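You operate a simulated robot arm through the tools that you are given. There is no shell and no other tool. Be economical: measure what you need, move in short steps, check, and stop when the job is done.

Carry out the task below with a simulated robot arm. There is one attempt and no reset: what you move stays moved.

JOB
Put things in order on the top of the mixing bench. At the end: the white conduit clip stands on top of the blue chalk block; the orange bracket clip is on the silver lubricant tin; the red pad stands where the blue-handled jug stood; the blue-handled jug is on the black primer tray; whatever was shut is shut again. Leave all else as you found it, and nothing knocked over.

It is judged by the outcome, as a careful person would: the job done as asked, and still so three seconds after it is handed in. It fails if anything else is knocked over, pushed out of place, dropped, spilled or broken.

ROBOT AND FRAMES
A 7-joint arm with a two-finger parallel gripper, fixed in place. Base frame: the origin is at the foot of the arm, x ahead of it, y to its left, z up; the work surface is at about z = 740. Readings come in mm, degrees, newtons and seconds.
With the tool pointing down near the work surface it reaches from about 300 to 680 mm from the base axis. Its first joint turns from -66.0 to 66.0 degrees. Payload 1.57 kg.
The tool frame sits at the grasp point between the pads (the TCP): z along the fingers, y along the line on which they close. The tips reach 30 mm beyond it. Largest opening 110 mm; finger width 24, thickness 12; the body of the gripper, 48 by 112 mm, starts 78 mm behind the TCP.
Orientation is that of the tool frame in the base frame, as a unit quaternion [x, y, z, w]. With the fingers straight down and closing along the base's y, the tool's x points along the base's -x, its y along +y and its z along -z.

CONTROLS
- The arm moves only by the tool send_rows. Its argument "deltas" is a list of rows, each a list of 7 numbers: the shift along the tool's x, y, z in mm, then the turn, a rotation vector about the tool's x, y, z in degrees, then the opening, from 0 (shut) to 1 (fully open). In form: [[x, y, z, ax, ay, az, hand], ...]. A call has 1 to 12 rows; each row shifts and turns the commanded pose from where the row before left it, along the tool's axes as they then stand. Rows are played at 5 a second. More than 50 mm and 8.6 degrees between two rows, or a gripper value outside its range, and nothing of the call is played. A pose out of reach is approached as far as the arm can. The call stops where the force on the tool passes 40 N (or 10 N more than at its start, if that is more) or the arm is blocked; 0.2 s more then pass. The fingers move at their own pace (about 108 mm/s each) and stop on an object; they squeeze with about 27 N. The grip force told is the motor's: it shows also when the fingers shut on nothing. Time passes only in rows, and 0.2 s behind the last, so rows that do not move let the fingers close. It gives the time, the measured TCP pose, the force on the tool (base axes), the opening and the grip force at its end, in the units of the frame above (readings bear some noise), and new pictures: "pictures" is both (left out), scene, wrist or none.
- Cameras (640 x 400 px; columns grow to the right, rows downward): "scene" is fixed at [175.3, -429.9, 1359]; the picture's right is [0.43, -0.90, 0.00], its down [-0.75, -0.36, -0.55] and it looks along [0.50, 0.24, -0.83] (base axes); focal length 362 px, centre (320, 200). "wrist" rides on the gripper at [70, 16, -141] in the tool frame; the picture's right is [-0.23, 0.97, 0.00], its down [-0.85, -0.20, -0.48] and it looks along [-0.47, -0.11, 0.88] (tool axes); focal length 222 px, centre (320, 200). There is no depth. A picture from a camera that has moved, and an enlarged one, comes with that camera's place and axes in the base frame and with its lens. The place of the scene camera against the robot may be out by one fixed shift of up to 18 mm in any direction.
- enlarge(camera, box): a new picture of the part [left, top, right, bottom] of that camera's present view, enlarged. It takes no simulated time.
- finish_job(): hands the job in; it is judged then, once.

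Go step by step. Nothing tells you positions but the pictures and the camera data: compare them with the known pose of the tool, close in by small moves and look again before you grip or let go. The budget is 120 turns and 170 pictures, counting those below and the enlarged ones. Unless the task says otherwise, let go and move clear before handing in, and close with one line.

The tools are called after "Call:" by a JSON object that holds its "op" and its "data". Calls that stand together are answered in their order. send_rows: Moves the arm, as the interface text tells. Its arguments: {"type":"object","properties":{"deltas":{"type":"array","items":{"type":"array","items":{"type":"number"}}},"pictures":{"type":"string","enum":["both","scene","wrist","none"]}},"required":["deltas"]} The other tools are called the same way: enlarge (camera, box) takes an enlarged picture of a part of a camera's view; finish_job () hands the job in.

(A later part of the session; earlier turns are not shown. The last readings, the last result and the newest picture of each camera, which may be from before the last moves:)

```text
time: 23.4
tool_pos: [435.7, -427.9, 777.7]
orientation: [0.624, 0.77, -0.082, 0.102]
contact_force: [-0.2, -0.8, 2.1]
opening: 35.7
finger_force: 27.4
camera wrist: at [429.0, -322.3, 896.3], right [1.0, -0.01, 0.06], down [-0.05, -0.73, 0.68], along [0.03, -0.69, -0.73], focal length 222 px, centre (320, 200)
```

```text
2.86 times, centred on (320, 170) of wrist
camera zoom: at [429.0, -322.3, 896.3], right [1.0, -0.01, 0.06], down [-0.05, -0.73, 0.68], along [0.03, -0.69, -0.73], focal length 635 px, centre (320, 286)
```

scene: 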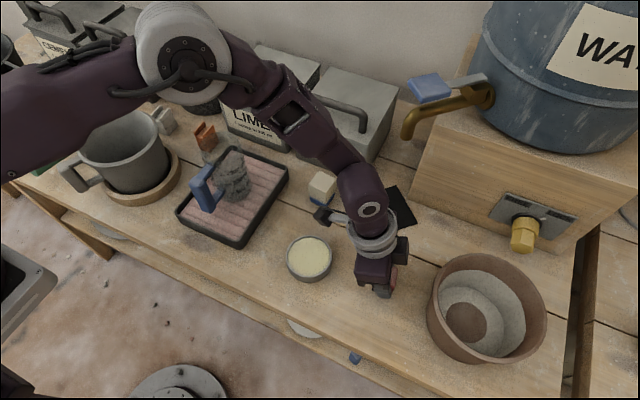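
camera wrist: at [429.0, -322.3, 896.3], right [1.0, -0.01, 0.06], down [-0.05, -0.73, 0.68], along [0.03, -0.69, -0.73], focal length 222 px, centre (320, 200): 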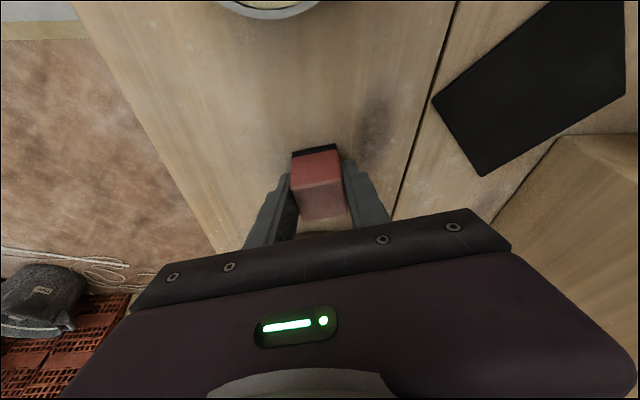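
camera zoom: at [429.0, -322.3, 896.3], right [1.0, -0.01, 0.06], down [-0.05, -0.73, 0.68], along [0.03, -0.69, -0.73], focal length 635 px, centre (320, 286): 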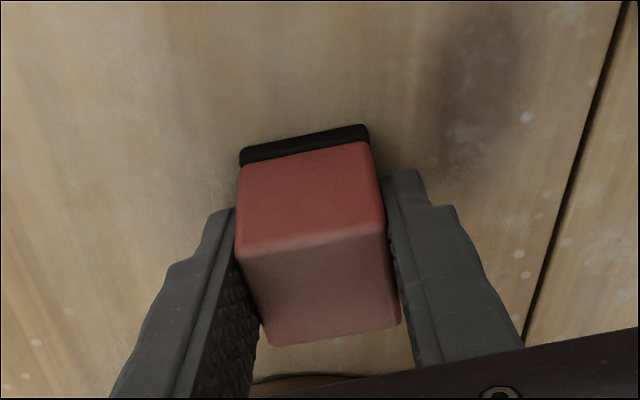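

Pad held. Lift and turn the hand +45° about vertical.

Call:
{"op": "send_rows", "data": {"deltas": [[-9, 0, -33.8, 0, 0, 0, 0], [-9, 0, -33.8, 0, 0, 0, 0], [0, 0, 0, -1.94, 0, -7.24, 0], [0, 0, 0, -1.94, 0, -7.24, 0], [0, 0, 0, -1.94, 0, -7.24, 0], [0, 0, 0, -1.94, 0, -7.24, 0], [0, 0, 0, -1.94, 0, -7.24, 0], [0, 0, 0, -1.94, 0, -7.24, 0], [0, 0, 0, 0, 0, 0, 0]], "pictures": "scene"}}

```text
time: 25.4
tool_pos: [434.5, -427.6, 847.5]
orientation: [0.282, 0.951, -0.037, 0.125]
contact_force: [-0.2, -0.3, -0.8]
opening: 35.5
finger_force: 27.2
```

scene: 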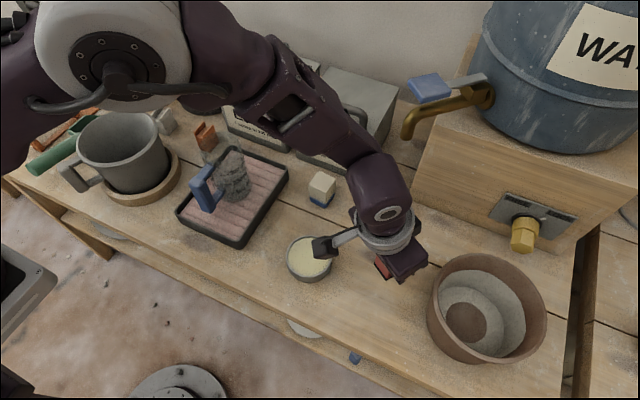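

Call:
{"op": "send_rows", "data": {"deltas": [[-22.6, 31.2, 6.1, 0, 0, 0, 0], [-22.6, 31.2, 6.1, 0, 0, 0, 0], [-22.6, 31.2, 6.1, 0, 0, 0, 0], [-22.6, 31.2, 6.1, 0, 0, 0, 0], [0, 0, 0, 0, 0, 0, 0], [0, 0, 0, 0, 0, 0, 0]]}}

Call:
{"op": "enlarge", "data": {"camera": "wrist", "box": [220, 60, 420, 240]}}

Call:
{"op": "enlarge", "data": {"camera": "scene", "box": [320, 120, 460, 250]}}

```text
time: 26.3
tool_pos: [550.2, -386.7, 842.5]
orientation: [0.287, 0.95, -0.039, 0.115]
contact_force: [-8.6, -4.2, -1.8]
opening: 35.5
finger_force: 27.2
stopped in row 4: the force on the tool passed its limit (the readings are from after the stop); the commanded pose is now the measured one
camera wrist: at [475.4, -314.4, 962.7], right [0.72, 0.69, 0.05], down [0.49, -0.56, 0.67], along [0.49, -0.46, -0.74], focal length 222 px, centre (320, 200)
```

scene: 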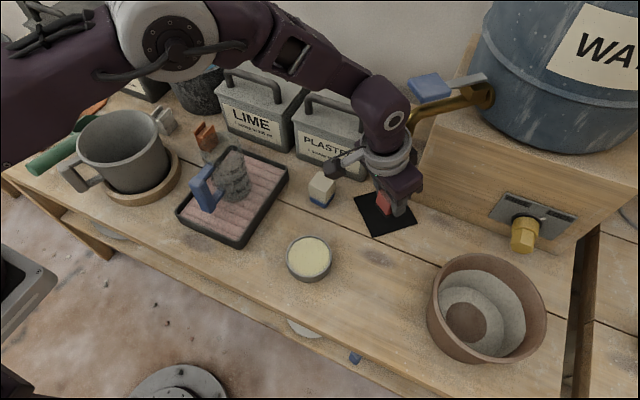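
wrist: 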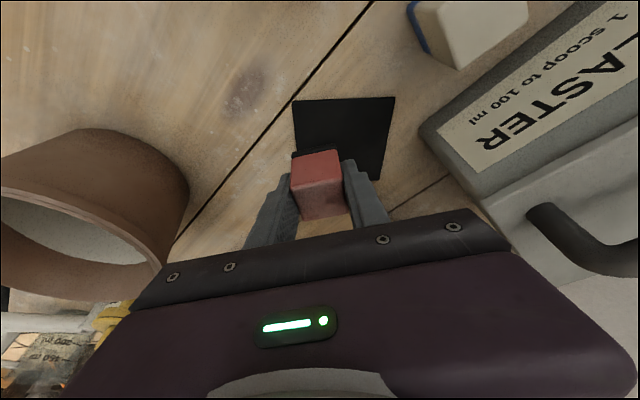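

```text
2.22 times, centred on (320, 150) of wrist
camera zoom: at [475.4, -314.4, 962.7], right [0.72, 0.69, 0.05], down [0.49, -0.56, 0.67], along [0.49, -0.46, -0.74], focal length 494 px, centre (320, 311)
```

zoom: 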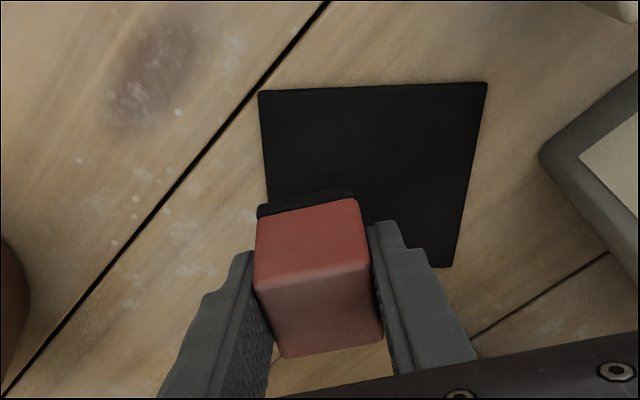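

```text
3.08 times, centred on (390, 185) of scene
camera zoom: at [175.1, -430.0, 1359.0], right [0.43, -0.9, 0.0], down [-0.75, -0.36, -0.55], along [0.5, 0.24, -0.83], focal length 1113 px, centre (105, 246)
```

zoom: 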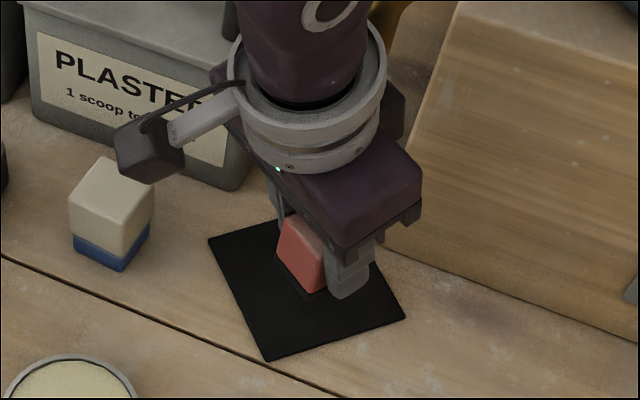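

Contact: the wrist hit the tap spout, which by geometry hangs right over the mat centre (about (585,-375), tip z≈943). I'll back off, set the pad down short of the mat and regrip it with a ~40° tilt so the hand can go in under the spout.

Call:
{"op": "send_rows", "data": {"deltas": [[29.2, 1.8, -7.8, 0, 0, 0, 0], [29.2, 1.8, -7.8, 0, 0, 0, 0], [29.2, 1.8, -7.8, 0, -1, 0, 0], [0, 0, 0, 0, 0, 0, 0]]}}

Call:
{"op": "enlarge", "data": {"camera": "scene", "box": [320, 50, 520, 280]}}

```text
time: 27.3
tool_pos: [478.0, -330.2, 843.9]
orientation: [0.285, 0.949, -0.041, 0.126]
contact_force: [-0.9, 0.6, -0.1]
opening: 35.1
finger_force: 26.9
camera wrist: at [401.5, -257.8, 961.6], right [0.72, 0.69, 0.05], down [0.48, -0.55, 0.69], along [0.5, -0.47, -0.72], focal length 222 px, centre (320, 200)
```

scene: 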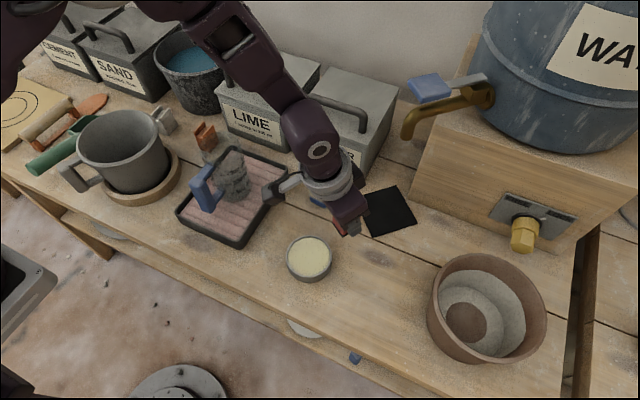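
wrist: 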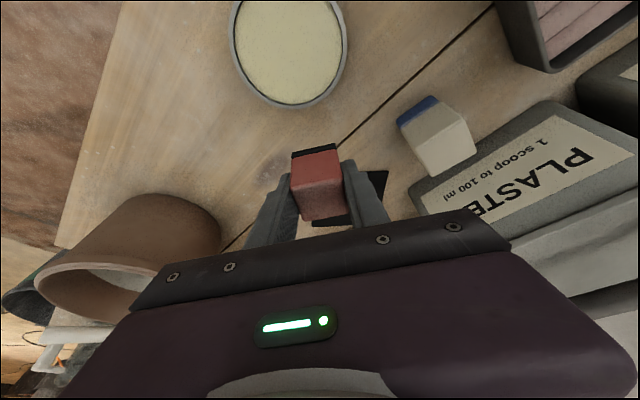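

```text
1.74 times, centred on (420, 165) of scene
camera zoom: at [175.3, -429.9, 1359.0], right [0.43, -0.9, 0.0], down [-0.75, -0.36, -0.55], along [0.5, 0.24, -0.83], focal length 629 px, centre (146, 261)
```

zoom: 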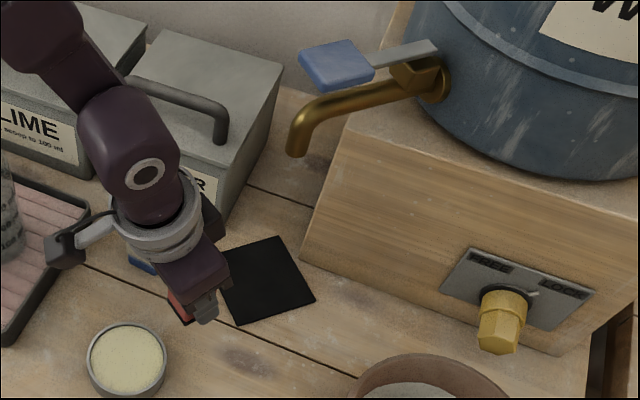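

Tap unchanged. Setting the pad down here.

Call:
{"op": "send_rows", "data": {"deltas": [[8.3, 0, 30.9, 0, 0, 0, 0], [6.7, 0, 25.1, 0, 0, 0, 0], [0.8, 0, 2.9, 0, 0, 0, 0], [0, 0, 0, 0, 0, 0, 0]], "pictures": "none"}}

Call:
{"op": "send_rows", "data": {"deltas": [[0.8, 0, 2.9, 0, 0, 0, 0], [0, 0, 0, 0, 0, 0, 0]], "pictures": "none"}}

```text
time: 28.3
tool_pos: [478.5, -330.8, 782.3]
orientation: [0.285, 0.949, -0.041, 0.125]
contact_force: [-0.6, 0.3, -0.6]
opening: 35.4
finger_force: 27.4
```

```text
time: 28.9
tool_pos: [479.2, -331.1, 779.0]
orientation: [0.286, 0.949, -0.041, 0.125]
contact_force: [-0.3, -0.5, -0.8]
opening: 35.4
finger_force: 26.9
```

Call:
{"op": "send_rows", "data": {"deltas": [[0.4, 0, 1.6, 0, 0, 0, 0], [0, 0, 0, 0, 0, 0, 0]], "pictures": "none"}}

Call:
{"op": "enlarge", "data": {"camera": "wrist", "box": [240, 100, 400, 220]}}

```text
time: 29.5
tool_pos: [478.5, -330.6, 778.6]
orientation: [0.286, 0.949, -0.041, 0.124]
contact_force: [-1.0, 0.7, -0.4]
opening: 35.3
finger_force: 26.9
```

```text
3.33 times, centred on (320, 160) of wrist
camera zoom: at [402.3, -258.8, 896.7], right [0.72, 0.69, 0.05], down [0.48, -0.55, 0.69], along [0.5, -0.47, -0.73], focal length 740 px, centre (320, 333)
```

zoom: 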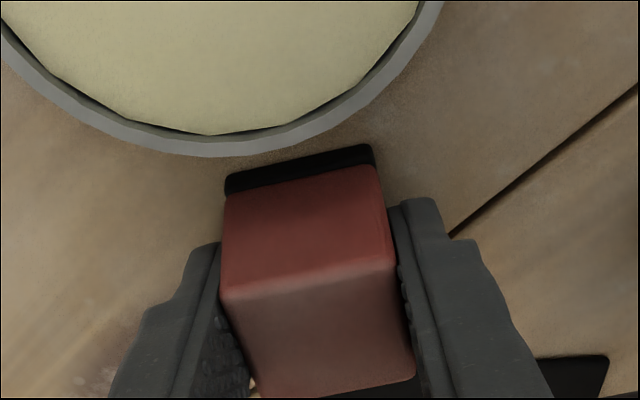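

Call:
{"op": "send_rows", "data": {"deltas": [[0.3, 0, 1.2, 0, 0, 0, 0], [0, 0, 0, 0, 0, 0, 0]], "pictures": "none"}}

```text
time: 30.1
tool_pos: [479.5, -331.3, 777.5]
orientation: [0.286, 0.949, -0.04, 0.126]
contact_force: [-6.4, 8.5, 23.7]
opening: 35.7
finger_force: 26.9
```

Pad is down (contact felt). Open, increase the tilt to 40° while backing 10 mm, then check.

Call:
{"op": "send_rows", "data": {"deltas": [[0, 0, -1, 0, 0, 0, 0.45], [0, 0, 0, 0, 0, 0, 0.5], [3.2, 0, -1.2, 0, -8.3, 0, 0.5], [3, 0, -1.6, 0, -8.3, 0, 0.5], [2.8, 0, -2, 0, -8.3, 0, 0.5], [0, 0, 0, 0, 0, 0, 0.5]]}}

Call:
{"op": "enlarge", "data": {"camera": "wrist", "box": [240, 100, 400, 220]}}

Call:
{"op": "enlarge", "data": {"camera": "scene", "box": [240, 120, 440, 280]}}

```text
time: 31.5
tool_pos: [469.4, -324.1, 779.6]
orientation: [0.269, 0.9, -0.1, 0.327]
contact_force: [-0.3, -0.9, 0.0]
opening: 55.1
finger_force: 0.1
camera wrist: at [358.8, -229.9, 841.7], right [0.68, 0.72, 0.14], down [0.18, -0.35, 0.92], along [0.71, -0.6, -0.37], focal length 222 px, centre (320, 200)
```

scene: 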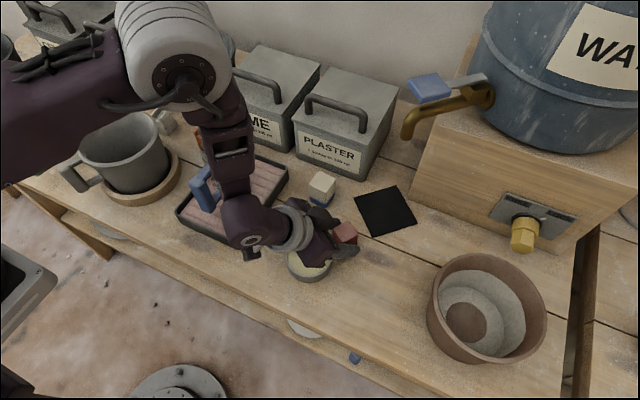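
wrist: 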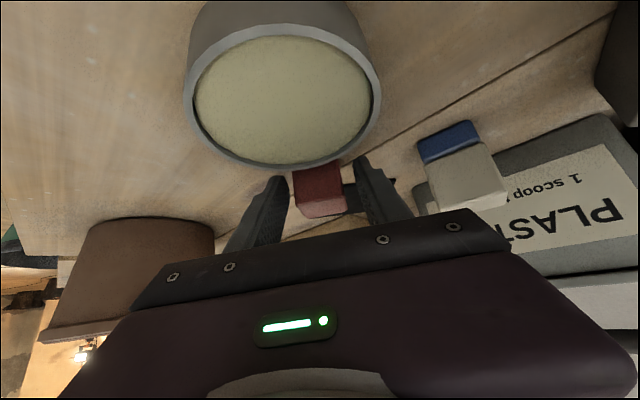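

```text
3.33 times, centred on (320, 160) of wrist
camera zoom: at [358.8, -229.9, 841.7], right [0.68, 0.72, 0.14], down [0.18, -0.35, 0.92], along [0.71, -0.6, -0.37], focal length 740 px, centre (320, 333)
```

zoom: 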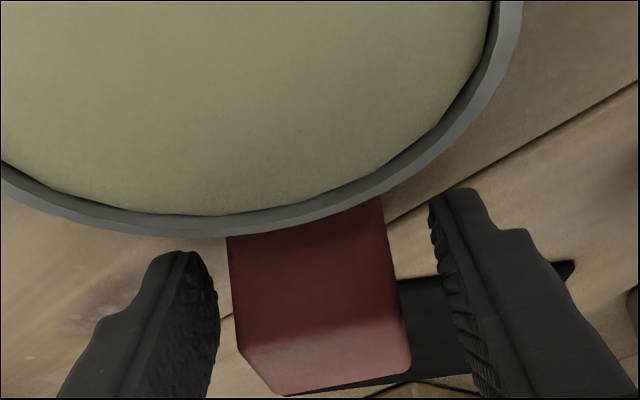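

```text
2.50 times, centred on (340, 200) of scene
camera zoom: at [175.3, -429.9, 1359.0], right [0.43, -0.9, 0.0], down [-0.75, -0.36, -0.55], along [0.5, 0.24, -0.83], focal length 905 px, centre (270, 200)
```

zoom: 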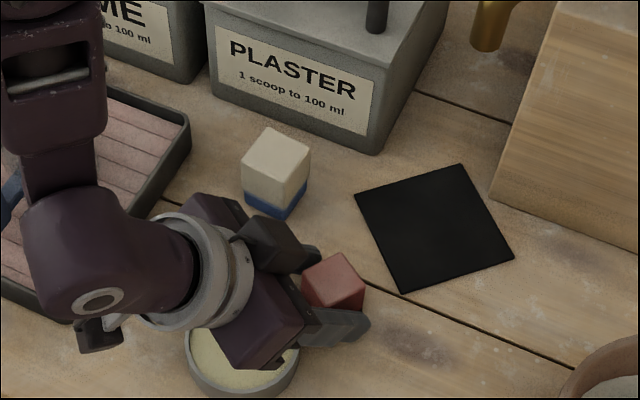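

Fingers straddle the pad at 40° tilt with nothing touching. Close.

Call:
{"op": "send_rows", "data": {"deltas": [[0, 0, 0, 0, 0, 0, 0.35], [0, 0, 0, 0, 0, 0, 0.2], [0, 0, 0, 0, 0, 0, 0], [0, 0, 0, 0, 0, 0, 0]], "pictures": "none"}}

Call:
{"op": "enlarge", "data": {"camera": "scene", "box": [280, 160, 440, 280]}}

```text
time: 32.5
tool_pos: [470.1, -325.6, 778.4]
orientation: [0.27, 0.9, -0.103, 0.326]
contact_force: [-1.1, -0.8, 1.1]
opening: 35.3
finger_force: 27.0
```

```text
3.33 times, centred on (360, 220) of scene
camera zoom: at [175.2, -429.9, 1359.0], right [0.43, -0.9, 0.0], down [-0.75, -0.36, -0.55], along [0.5, 0.24, -0.83], focal length 1206 px, centre (187, 133)
```

zoom: 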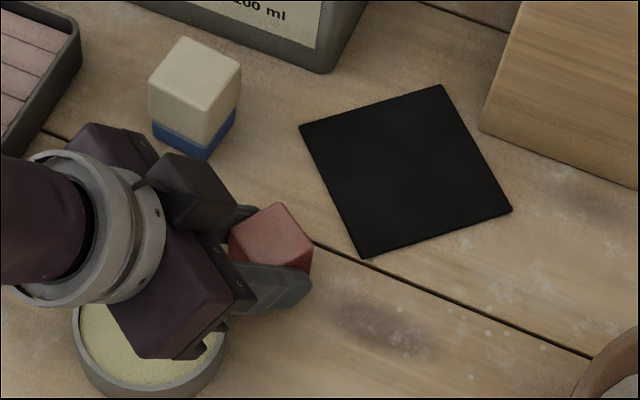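

Gripped again. Lift 12 mm and move in under the spout.

Call:
{"op": "send_rows", "data": {"deltas": [[-7.7, 0, -9.2, 0, 0, 0, 0], [-20.95, 4.95, 17.6, 0, 0, 0, 0], [-20.95, 4.95, 17.6, 0, 0, 0, 0], [-20.95, 4.95, 17.6, 0, 0, 0, 0], [-20.95, 4.95, 17.6, 0, 0, 0, 0], [0, 0, 0, 0, 0, 0, 0]]}}

Call:
{"op": "enlarge", "data": {"camera": "scene", "box": [320, 100, 480, 260]}}

Call:
{"op": "enlarge", "data": {"camera": "wrist", "box": [220, 100, 420, 240]}}

```text
time: 33.9
tool_pos: [572.2, -367.4, 792.0]
orientation: [0.27, 0.9, -0.101, 0.327]
contact_force: [-0.5, -0.3, -1.9]
opening: 35.3
finger_force: 26.9
camera wrist: at [462.3, -273.3, 855.6], right [0.68, 0.72, 0.14], down [0.18, -0.35, 0.92], along [0.71, -0.6, -0.37], focal length 222 px, centre (320, 200)
```

scene: 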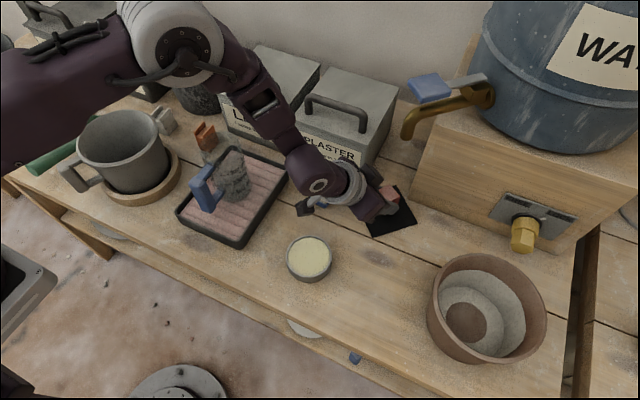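
wrist: 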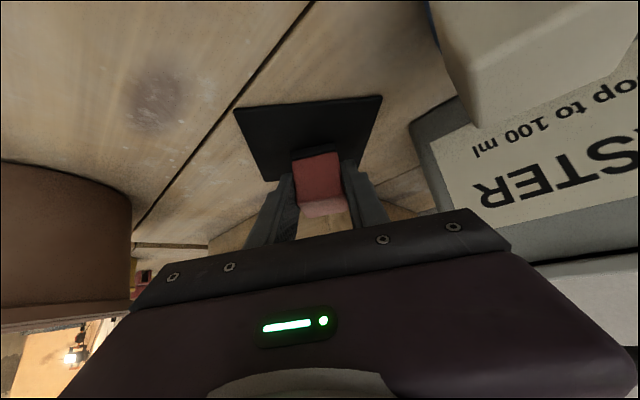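

```text
2.50 times, centred on (400, 180) of scene
camera zoom: at [175.3, -429.9, 1359.0], right [0.43, -0.9, 0.0], down [-0.75, -0.36, -0.55], along [0.5, 0.24, -0.83], focal length 905 px, centre (120, 250)
```

zoom: 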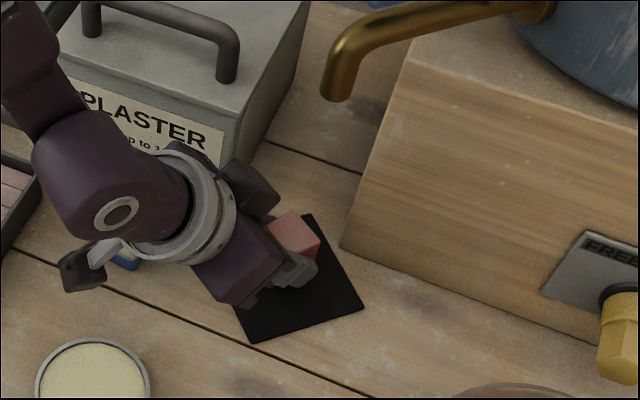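

```text
2.86 times, centred on (320, 170) of wrist
camera zoom: at [462.3, -273.3, 855.6], right [0.68, 0.72, 0.14], down [0.18, -0.35, 0.92], along [0.71, -0.6, -0.37], focal length 635 px, centre (320, 286)
```

zoom: 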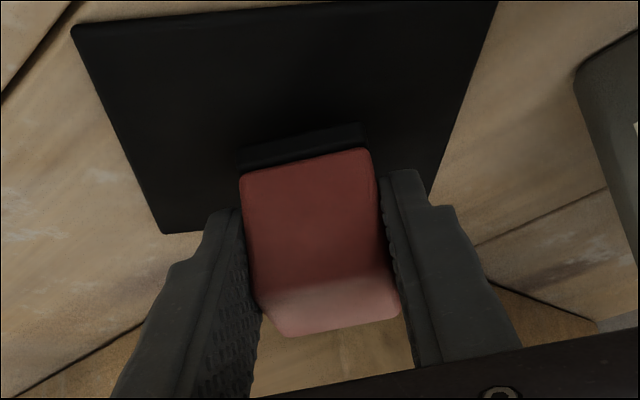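

Passed under the spout and the pad is over the mat centre. Lower gently.

Call:
{"op": "send_rows", "data": {"deltas": [[3.2, 0, 3.8, 0, 0, 0, 0], [1.9, 0, 2.3, 0, 0, 0, 0], [0, 0, 0, 0, 0, 0, 0]], "pictures": "none"}}

Call:
{"op": "send_rows", "data": {"deltas": [[1.0, 0, 1.2, 0, 0, 0, 0], [0, 0, 0, 0, 0, 0, 0]], "pictures": "none"}}

```text
time: 34.7
tool_pos: [570.7, -367.8, 783.3]
orientation: [0.27, 0.9, -0.101, 0.327]
contact_force: [0.4, 0.3, 0.0]
opening: 35.3
finger_force: 27.2
```

```text
time: 35.3
tool_pos: [571.8, -369.2, 783.3]
orientation: [0.269, 0.9, -0.101, 0.328]
contact_force: [-4.2, 4.5, 11.3]
opening: 35.3
finger_force: 27.2
```

Contact felt; open and retreat horizontally backward.

Call:
{"op": "send_rows", "data": {"deltas": [[0, 0, -0.5, 0, 0, 0, 0.4], [0, 0, 0, 0, 0, 0, 0.55], [0, 0, 0, 0, 0, 0, 0.55], [19, 0, -18, 0, 0, 0, 0.55], [22, 0, -21, 0, 0, 0, 0.55], [22, 0, -21, 0, 0, 0, 0.55], [15, 0, -35, 0, 0, 0, 0.55], [0, 0, 0, 0, 0, 0, 0.6]]}}

Call:
{"op": "enlarge", "data": {"camera": "scene", "box": [290, 120, 450, 260]}}

```text
time: 37.1
tool_pos: [472.9, -303.2, 804.6]
orientation: [0.269, 0.9, -0.101, 0.327]
contact_force: [-0.3, 0.0, -0.3]
opening: 65.9
finger_force: 0.0
camera wrist: at [361.7, -208.2, 869.0], right [0.68, 0.72, 0.14], down [0.18, -0.35, 0.92], along [0.71, -0.6, -0.37], focal length 222 px, centre (320, 200)
```

scene: 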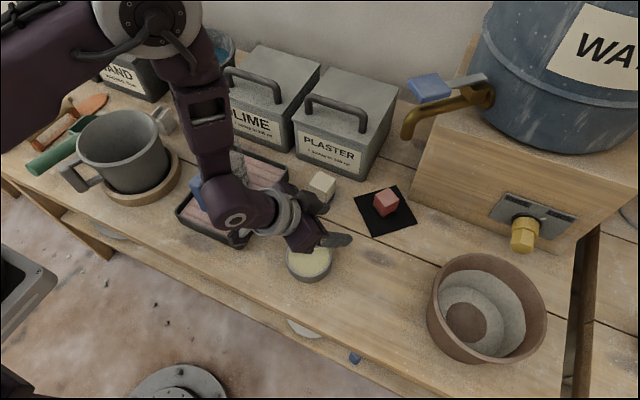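
wrist: 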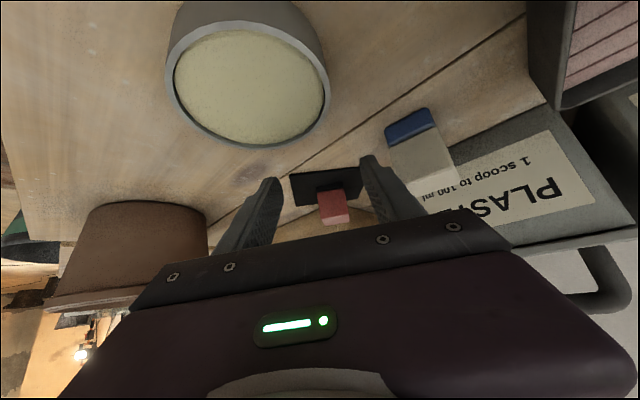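

```text
2.86 times, centred on (370, 190) of scene
camera zoom: at [175.3, -429.9, 1359.0], right [0.43, -0.9, 0.0], down [-0.75, -0.36, -0.55], along [0.5, 0.24, -0.83], focal length 1034 px, centre (177, 229)
```

zoom: 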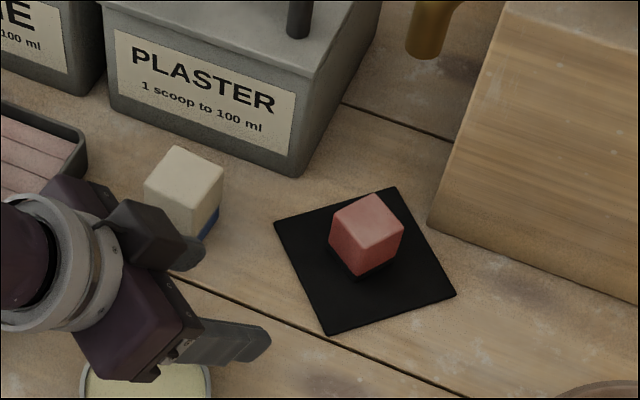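

Pad stands upright centred on the mat. Rise, bring the hand vertical again, then go look at the clips.

Call:
{"op": "send_rows", "data": {"deltas": [[-25.7, 0, -30.6, 0, 0, 0, 0.6], [-32, 0, -38, 0, 0, 0, 0.6], [-32, 0, -38, 0, 0, 0, 0.6], [0, 0, 0, 0, 8, 0, 0.6], [0, 0, 0, 0, 8, 0, 0.6], [0, 0, 0, 0, 8, 0, 0.6], [0, 0, 0, 0, 8, 0, 0.6], [0, 0, 0, 0, 8, 0, 0.6], [0, 0, 0, 0, 0, -8.3, 0.6], [0, 0, 0, 0, 0, -8.3, 0.6], [0, 0, 0, 0, 0, -8.3, 0.6], [0, 0, 0, 0, 0, -8.3, 0.6]], "pictures": "none"}}

Call:
{"op": "send_rows", "data": {"deltas": [[-7, 45, 0, 0, 0, 0, 0.6], [-7, 45, 0, 0, 0, 0, 0.6], [-7, 45, 0, 0, 0, 0, 0.6], [-7, 45, 0, 0, 0, 0, 0.6], [-7, 45, 0, 0, 0, 0, 0.6], [-7, 45, 0, 0, 0, 0, 0.6], [-7, 45, 0, 0, 0, 0, 0.6], [-7, 45, 0, 0, 0, 0, 0.6], [-7, 45, 0, 0, 0, 0, 0.6], [0, 0, 0, 0, 0, 0, 0.6]]}}

Call:
{"op": "enlarge", "data": {"camera": "wrist", "box": [200, 80, 440, 240]}}

```text
time: 39.7
tool_pos: [472.3, -300.9, 943.0]
orientation: [0.002, 1.0, -0.003, -0.002]
contact_force: [1.0, -0.3, -0.6]
opening: 65.9
finger_force: 0.1
```

```text
time: 41.9
tool_pos: [537.1, 102.2, 944.4]
orientation: [0.003, 1.0, -0.003, -0.001]
contact_force: [-0.2, -0.4, 0.8]
opening: 66.0
finger_force: 0.0
camera wrist: at [468.2, 121.4, 1085.2], right [0.23, 0.97, -0.01], down [0.86, -0.2, 0.48], along [0.46, -0.12, -0.88], focal length 222 px, centre (320, 200)
```

scene: 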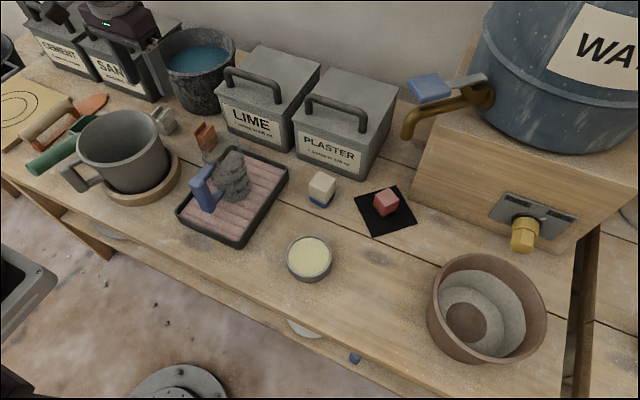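
wrist: 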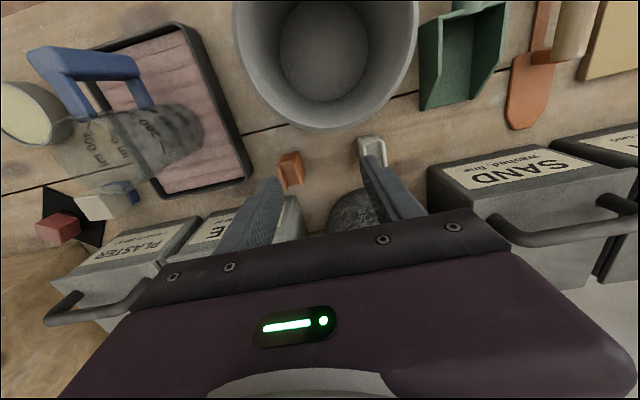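

```text
2.50 times, centred on (320, 160) of wrist
camera zoom: at [468.2, 121.4, 1085.2], right [0.23, 0.97, -0.01], down [0.86, -0.2, 0.48], along [0.46, -0.12, -0.88], focal length 555 px, centre (320, 300)
```

zoom: 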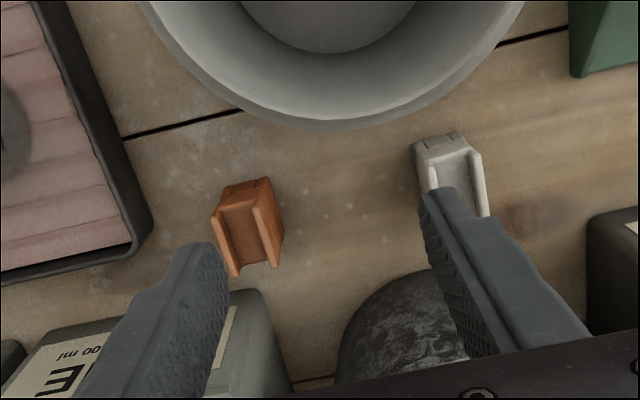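

White clip near (572,170), orange near (572,48), both turned about 7°. Move over the white clip and look closer.

Call:
{"op": "send_rows", "data": {"deltas": [[-17, 33, 10, 0, 0, 0, 0.5], [-17, 33, 10, 0, 0, -7, 0.5], [0, 0, 15, 0, 0, 0, 0.5], [0, 0, 0, 0, 0, 0, 0.5]]}}

Call:
{"op": "enlarge", "data": {"camera": "wrist", "box": [220, 80, 420, 220]}}

Call:
{"op": "enlarge", "data": {"camera": "scene", "box": [80, 20, 240, 160]}}

```text
time: 42.9
tool_pos: [570.1, 171.1, 908.2]
orientation: [-0.058, 0.998, -0.003, -0.002]
contact_force: [-0.7, -0.2, -1.1]
opening: 54.9
finger_force: 0.1
camera wrist: at [500.5, 180.2, 1050.1], right [0.11, 0.99, -0.01], down [0.87, -0.1, 0.48], along [0.47, -0.06, -0.88], focal length 222 px, centre (320, 200)
```

scene: 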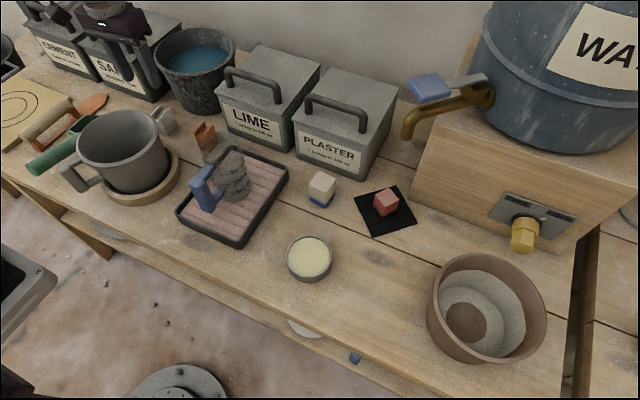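
wrist: 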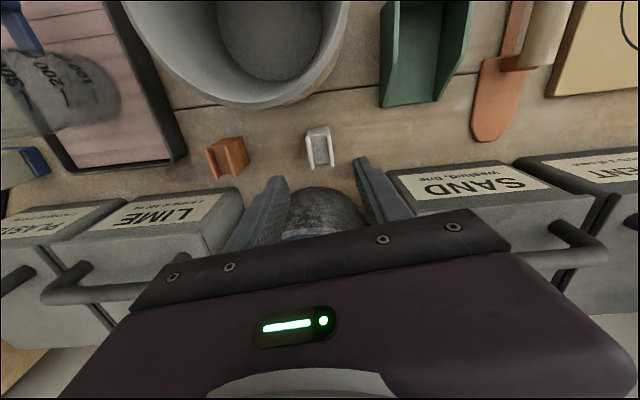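

```text
2.86 times, centred on (320, 150) of wrist
camera zoom: at [500.5, 180.2, 1050.1], right [0.11, 0.99, -0.01], down [0.87, -0.1, 0.48], along [0.47, -0.06, -0.88], focal length 635 px, centre (320, 343)
```

zoom: 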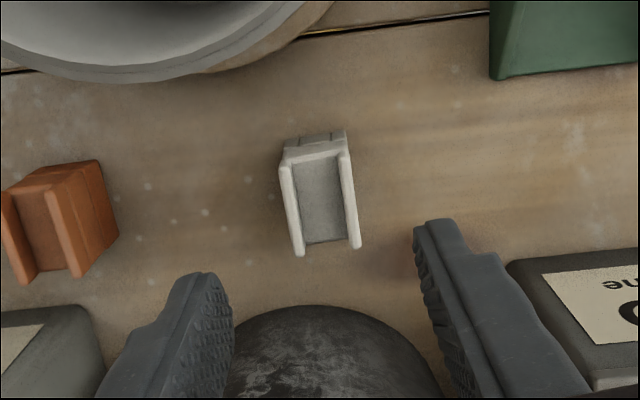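

```text
2.86 times, centred on (160, 90) of scene
camera zoom: at [175.3, -429.9, 1359.0], right [0.43, -0.9, 0.0], down [-0.75, -0.36, -0.55], along [0.5, 0.24, -0.83], focal length 1034 px, centre (777, 514)
```

zoom: 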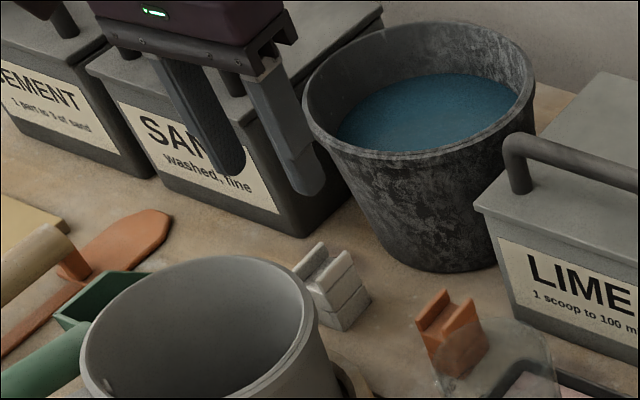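

The white clip is right under the TCP; lips run at about 3°. Correct the yaw by 4° and descend.

Call:
{"op": "send_rows", "data": {"deltas": [[0, 0, 35, 0, 0, 4, 0.5], [0, 0, 35, 0, 0, 0, 0.5], [0, 0, 25, 0, 0, 0, 0.5], [0, 0, 0, 0, 0, 0, 0.5]]}}

Call:
{"op": "enlarge", "data": {"camera": "wrist", "box": [220, 100, 420, 240]}}

Call:
{"op": "enlarge", "data": {"camera": "scene", "box": [80, 60, 240, 180]}}

```text
time: 43.9
tool_pos: [571.0, 168.4, 807.4]
orientation: [-0.023, 1.0, -0.003, -0.001]
contact_force: [-0.7, -0.7, -0.1]
opening: 54.9
finger_force: 0.1
camera wrist: at [502.1, 182.8, 949.8], right [0.18, 0.98, -0.01], down [0.86, -0.16, 0.48], along [0.47, -0.09, -0.88], focal length 222 px, centre (320, 200)
```

scene: 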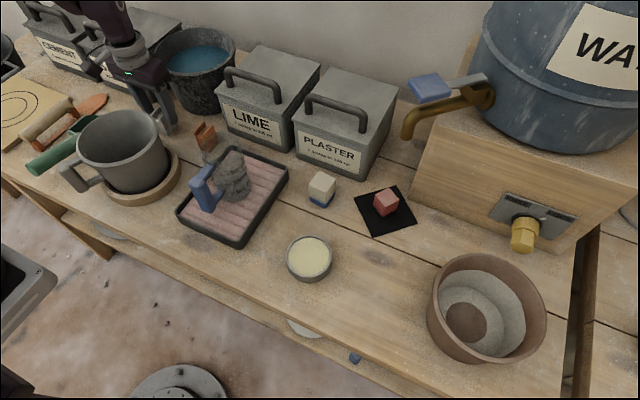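
wrist: 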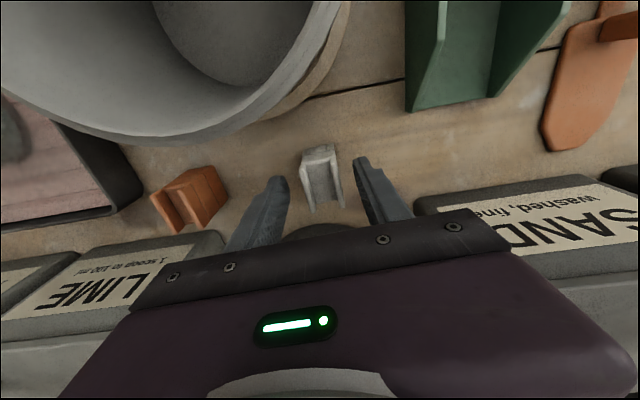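

```text
2.86 times, centred on (320, 170) of wrist
camera zoom: at [502.1, 182.8, 949.8], right [0.18, 0.98, -0.01], down [0.86, -0.16, 0.48], along [0.47, -0.09, -0.88], focal length 635 px, centre (320, 286)
```

zoom: 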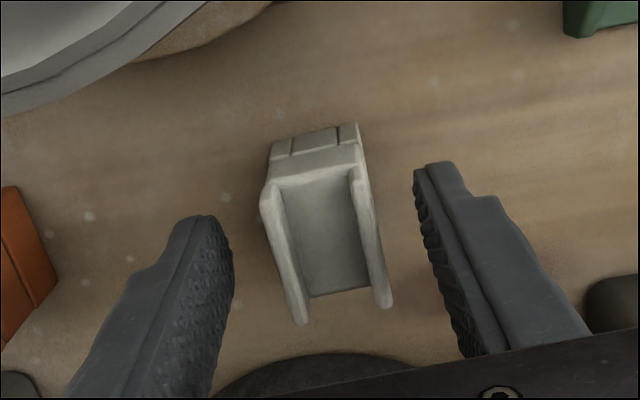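

```text
3.33 times, centred on (160, 120) of scene
camera zoom: at [175.3, -429.9, 1359.0], right [0.43, -0.9, 0.0], down [-0.75, -0.36, -0.55], along [0.5, 0.24, -0.83], focal length 1206 px, centre (853, 467)
```

zoom: 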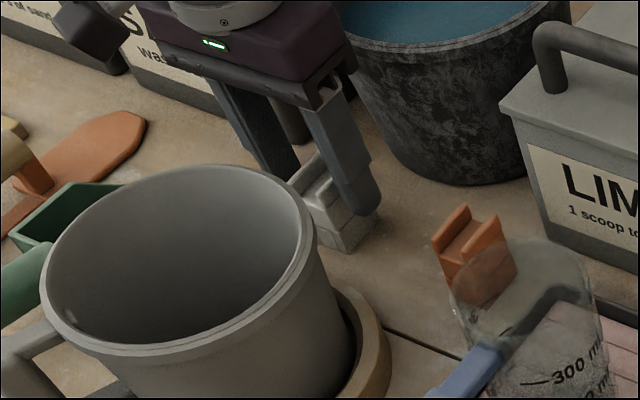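

Centred; lower 24 mm and close.

Call:
{"op": "send_rows", "data": {"deltas": [[0, 0, 12, 0, 0, 0, 0.5], [0, 0, 12, 0, 0, 0, 0.5], [0, 0, 0, 0, 0, 0, 0.35], [0, 0, 0, 0, 0, 0, 0.2], [0, 0, 0, 0, 0, 0, 0], [0, 0, 0, 0, 0, 0, 0]]}}

Call:
{"op": "enlarge", "data": {"camera": "wrist", "box": [220, 100, 420, 240]}}

```text
time: 45.3
tool_pos: [570.8, 168.1, 785.2]
orientation: [-0.023, 1.0, -0.002, -0.001]
contact_force: [2.2, -0.5, 1.8]
opening: 28.6
finger_force: 27.3
camera wrist: at [501.6, 183.8, 927.3], right [0.18, 0.98, -0.01], down [0.86, -0.16, 0.48], along [0.47, -0.09, -0.88], focal length 222 px, centre (320, 200)
```

scene: 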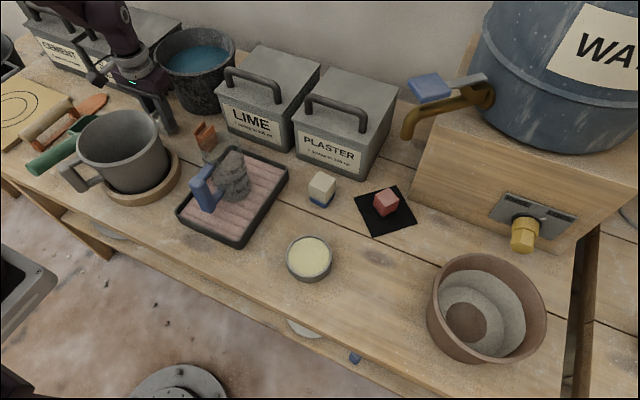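
wrist: 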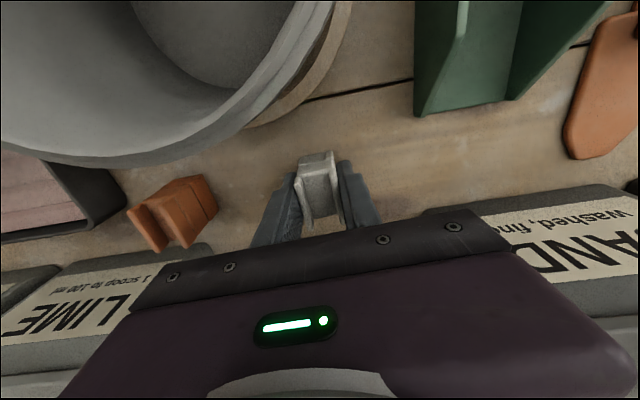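

```text
2.86 times, centred on (320, 170) of wrist
camera zoom: at [501.6, 183.8, 927.3], right [0.18, 0.98, -0.01], down [0.86, -0.16, 0.48], along [0.47, -0.09, -0.88], focal length 635 px, centre (320, 286)
```

zoom: 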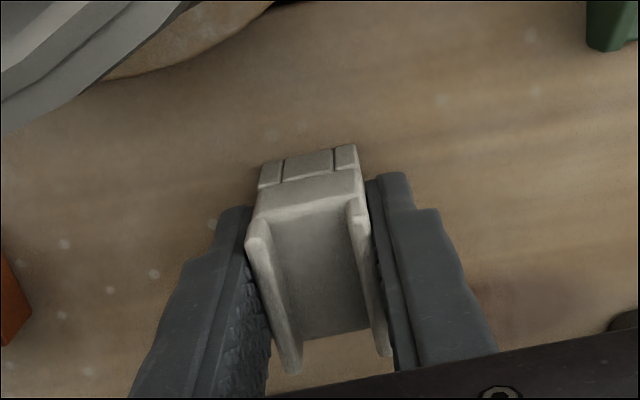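

Gripped at 28.6 mm. Lift and carry toward the chalk block.

Call:
{"op": "send_rows", "data": {"deltas": [[0, 0, -15, 0, 0, 0, 0], [0, 0, -40, 0, 0, 0, 0], [0, 0, -45, 0, 0, 0, 0], [0, 0, -45, 0, 0, 0, 0], [0, 0, -30, 0, 0, 0, 0], [0, 0, 0, 0, 0, 0, 0]], "pictures": "none"}}

Call:
{"op": "send_rows", "data": {"deltas": [[6, -41, 0, 0, 0, 0, 0], [6, -41, 0, 0, 0, 0, 0], [6, -41, 0, 0, 0, 0, 0], [6, -41, 0, 0, 0, 0, 0], [6, -41, 0, 0, 0, 0, 0], [6, -41, 0, 0, 0, 0, 0], [6, -41, 0, 0, 0, 0, 0], [6, -41, 0, 0, 0, 0, 0], [6, -41, 0, 0, 0, 0, 0], [0, -41, 0, 0, 0, 0, 0], [0, 0, 0, 0, 0, 0, 0]]}}

Call:
{"op": "enlarge", "data": {"camera": "wrist", "box": [220, 100, 420, 240]}}

```text
time: 46.7
tool_pos: [571.5, 170.1, 964.7]
orientation: [-0.023, 1.0, -0.002, -0.002]
contact_force: [0.1, 0.1, -0.4]
opening: 28.4
finger_force: 27.0
```

```text
time: 49.1
tool_pos: [535.1, -241.9, 964.9]
orientation: [-0.023, 1.0, -0.003, -0.002]
contact_force: [0.5, -0.4, 0.4]
opening: 28.4
finger_force: 26.7
camera wrist: at [466.6, -228.0, 1106.8], right [0.18, 0.98, -0.01], down [0.86, -0.16, 0.48], along [0.47, -0.09, -0.88], focal length 222 px, centre (320, 200)
```

scene: 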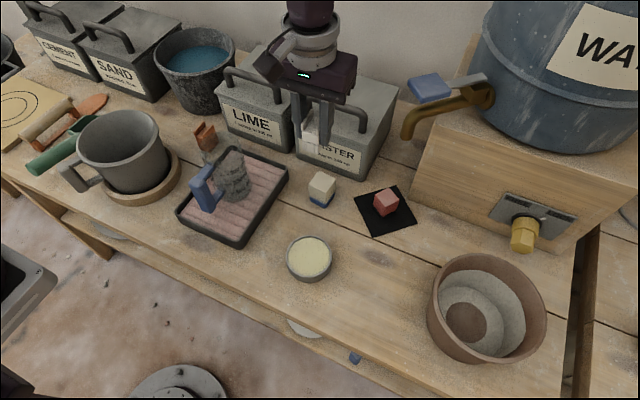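
wrist: 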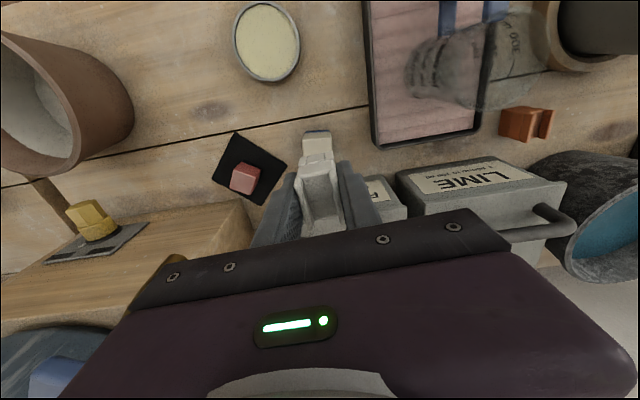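

```text
2.86 times, centred on (320, 170) of wrist
camera zoom: at [466.6, -228.0, 1106.8], right [0.18, 0.98, -0.01], down [0.86, -0.16, 0.48], along [0.47, -0.09, -0.88], focal length 635 px, centre (320, 286)
```

zoom: 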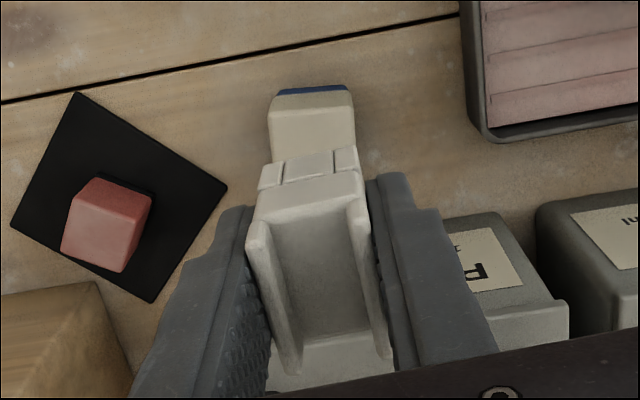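

The clip hides the block; shift 65 mm sideways and down a bit to measure the block accurately.

Call:
{"op": "send_rows", "data": {"deltas": [[15, 35, 10, 0, 0, 0, 0], [15, 35, 10, 0, 0, 4, 0], [0, 0, 10, 0, 0, 4, 0], [0, 0, 0, 0, 0, 0, 0]], "pictures": "wrist"}}

Call:
{"op": "enlarge", "data": {"camera": "wrist", "box": [180, 120, 320, 220]}}

```text
time: 50.1
tool_pos: [502.2, -175.3, 935.2]
orientation: [0.047, 0.999, -0.002, -0.001]
contact_force: [-0.2, 0.0, -0.8]
opening: 28.6
finger_force: 26.7
camera wrist: at [435.4, -151.5, 1076.7], right [0.32, 0.95, -0.01], down [0.83, -0.28, 0.48], along [0.45, -0.16, -0.88], focal length 222 px, centre (320, 200)
```

wrist: 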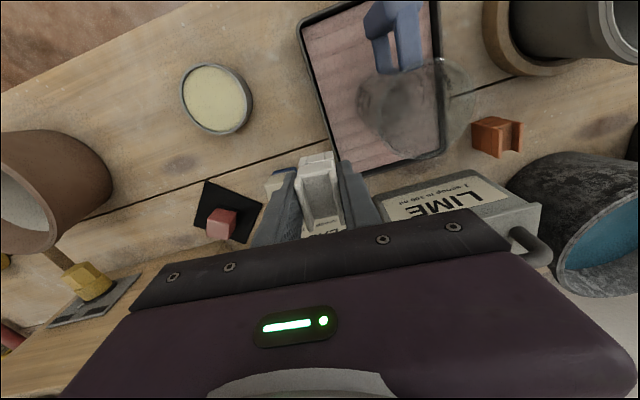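

```text
4.00 times, centred on (250, 170) of wrist
camera zoom: at [435.4, -151.5, 1076.7], right [0.32, 0.95, -0.01], down [0.83, -0.28, 0.48], along [0.45, -0.16, -0.88], focal length 888 px, centre (600, 320)
```

zoom: 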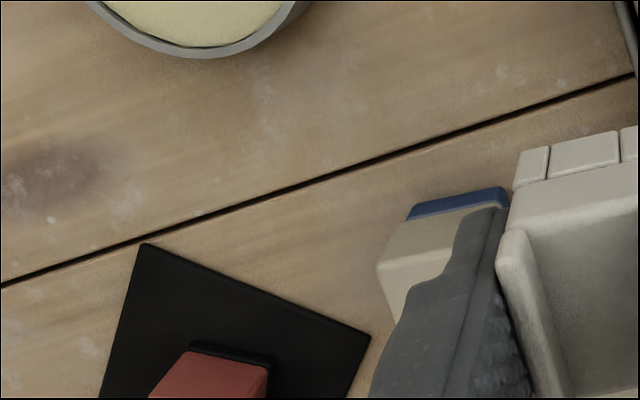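

Call:
{"op": "send_rows", "data": {"deltas": [[-25, 33, 0, 0, 0, 0, 0], [-20, 33, 0, 0, 0, 0, 0], [0, 0, 0, 0, 0, 0, 0]], "pictures": "none"}}

Call:
{"op": "enlarge", "data": {"camera": "wrist", "box": [150, 60, 350, 220]}}

```text
time: 50.9
tool_pos: [553.8, -113.3, 937.0]
orientation: [0.046, 0.999, -0.002, 0.0]
contact_force: [-0.7, 0.5, -0.2]
opening: 28.7
finger_force: 27.4
```

```text
2.50 times, centred on (250, 140) of wrist
camera zoom: at [486.5, -89.1, 1077.6], right [0.32, 0.95, -0.01], down [0.83, -0.28, 0.48], along [0.45, -0.16, -0.88], focal length 555 px, centre (495, 350)
```

zoom: 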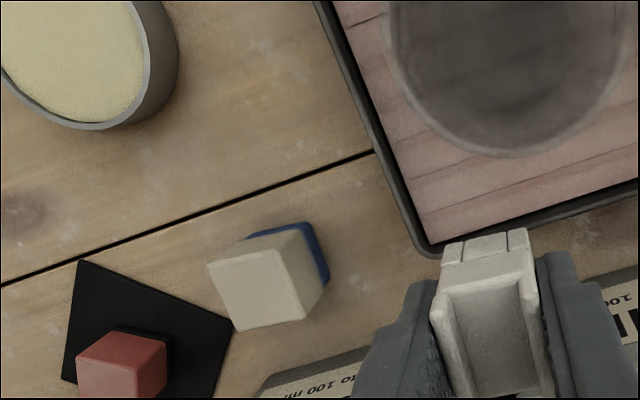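

The block's top is at z≈787, centre about (558,-250), sides 40 mm. The clip's centre is ~5 mm ahead of the TCP, so TCP goes to (553.5,-250).

Call:
{"op": "send_rows", "data": {"deltas": [[-4.2, -45.4, 0, 0, 0, 0, 0], [-4.2, -45.4, 0, 0, 0, 0, 0], [-4.2, -45.4, 0, 0, 0, 0, 0], [0, 0, 35, 0, 0, 0, 0], [0, 0, 35, 0, 0, 0, 0], [0, 0, 0, 0, 0, 0, 0]]}}

Call:
{"op": "enlarge", "data": {"camera": "wrist", "box": [220, 80, 420, 240]}}

Call:
{"op": "enlarge", "data": {"camera": "scene", "box": [260, 100, 400, 220]}}

```text
time: 52.3
tool_pos: [553.9, -250.5, 865.5]
orientation: [0.046, 0.999, -0.002, -0.002]
contact_force: [0.8, -0.1, -0.6]
opening: 28.7
finger_force: 27.1
camera wrist: at [487.0, -225.9, 1007.5], right [0.32, 0.95, -0.01], down [0.83, -0.28, 0.48], along [0.45, -0.16, -0.88], focal length 222 px, centre (320, 200)
```

scene: 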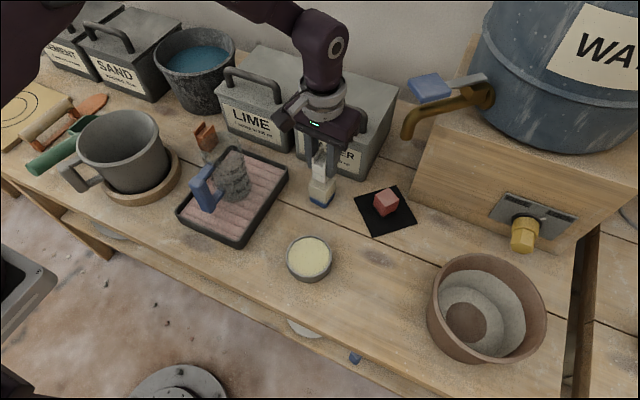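
wrist: 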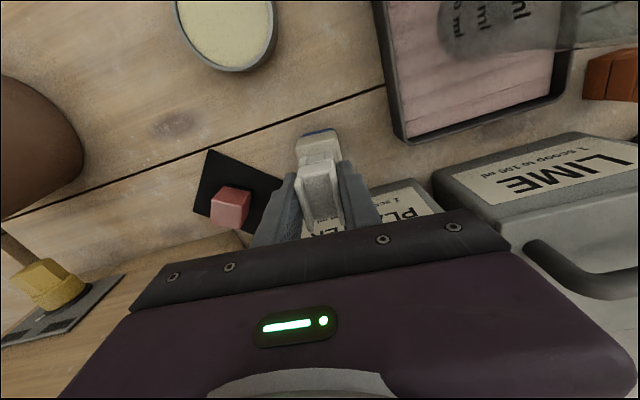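

```text
2.50 times, centred on (320, 160) of wrist
camera zoom: at [487.0, -225.9, 1007.5], right [0.32, 0.95, -0.01], down [0.83, -0.28, 0.48], along [0.45, -0.16, -0.88], focal length 555 px, centre (320, 300)
```

zoom: 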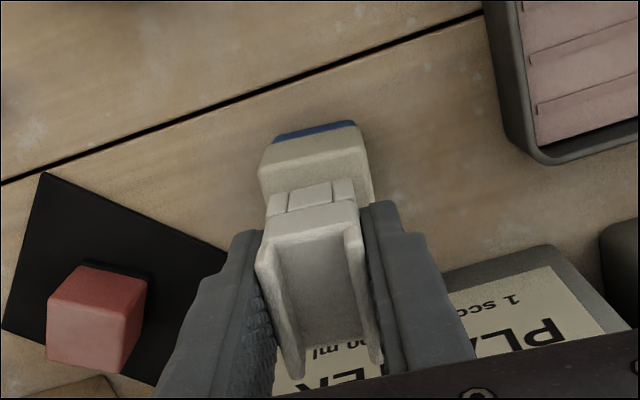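

```text
3.33 times, centred on (330, 160) of scene
camera zoom: at [175.3, -429.9, 1359.0], right [0.43, -0.9, 0.0], down [-0.75, -0.36, -0.55], along [0.5, 0.24, -0.83], focal length 1206 px, centre (287, 333)
```

zoom: 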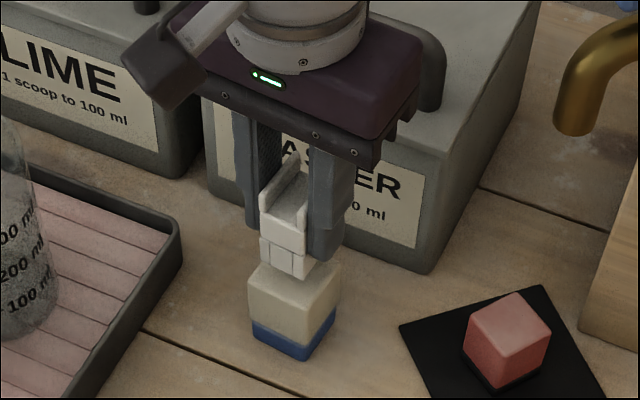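

Aligned over the block. Lowering in small steps.

Call:
{"op": "send_rows", "data": {"deltas": [[0, 0, 15, 0, 0, 0, 0], [0, 0, 10, 0, 0, 0, 0], [0, 0, 3, 0, 0, 0, 0], [0, 0, 0, 0, 0, 0, 0]], "pictures": "none"}}

Call:
{"op": "send_rows", "data": {"deltas": [[0, 0, 2, 0, 0, 0, 0], [0, 0, 0, 0, 0, 0, 0]], "pictures": "none"}}

Call:
{"op": "enlarge", "data": {"camera": "scene", "box": [260, 100, 400, 220]}}

```text
time: 53.0
tool_pos: [556.0, -253.1, 843.0]
orientation: [0.046, 0.999, -0.005, 0.003]
contact_force: [-0.5, 1.6, 8.2]
opening: 28.2
finger_force: 26.6
stopped in row 3: the force on the tool passed its limit (the readings are from after the stop); the commanded pose is now the measured one
```

```text
time: 53.6
tool_pos: [557.5, -253.0, 840.2]
orientation: [0.047, 0.999, -0.005, 0.004]
contact_force: [2.0, -0.9, 22.4]
opening: 28.3
finger_force: 26.9
```

```text
3.33 times, centred on (330, 160) of scene
camera zoom: at [174.9, -429.8, 1359.1], right [0.43, -0.9, 0.0], down [-0.75, -0.36, -0.55], along [0.5, 0.24, -0.83], focal length 1206 px, centre (287, 333)
```

zoom: 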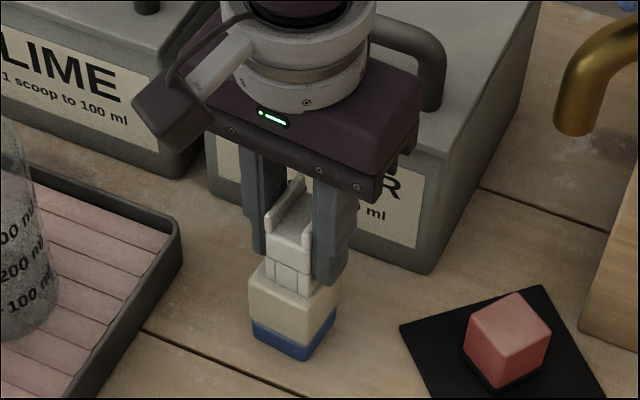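

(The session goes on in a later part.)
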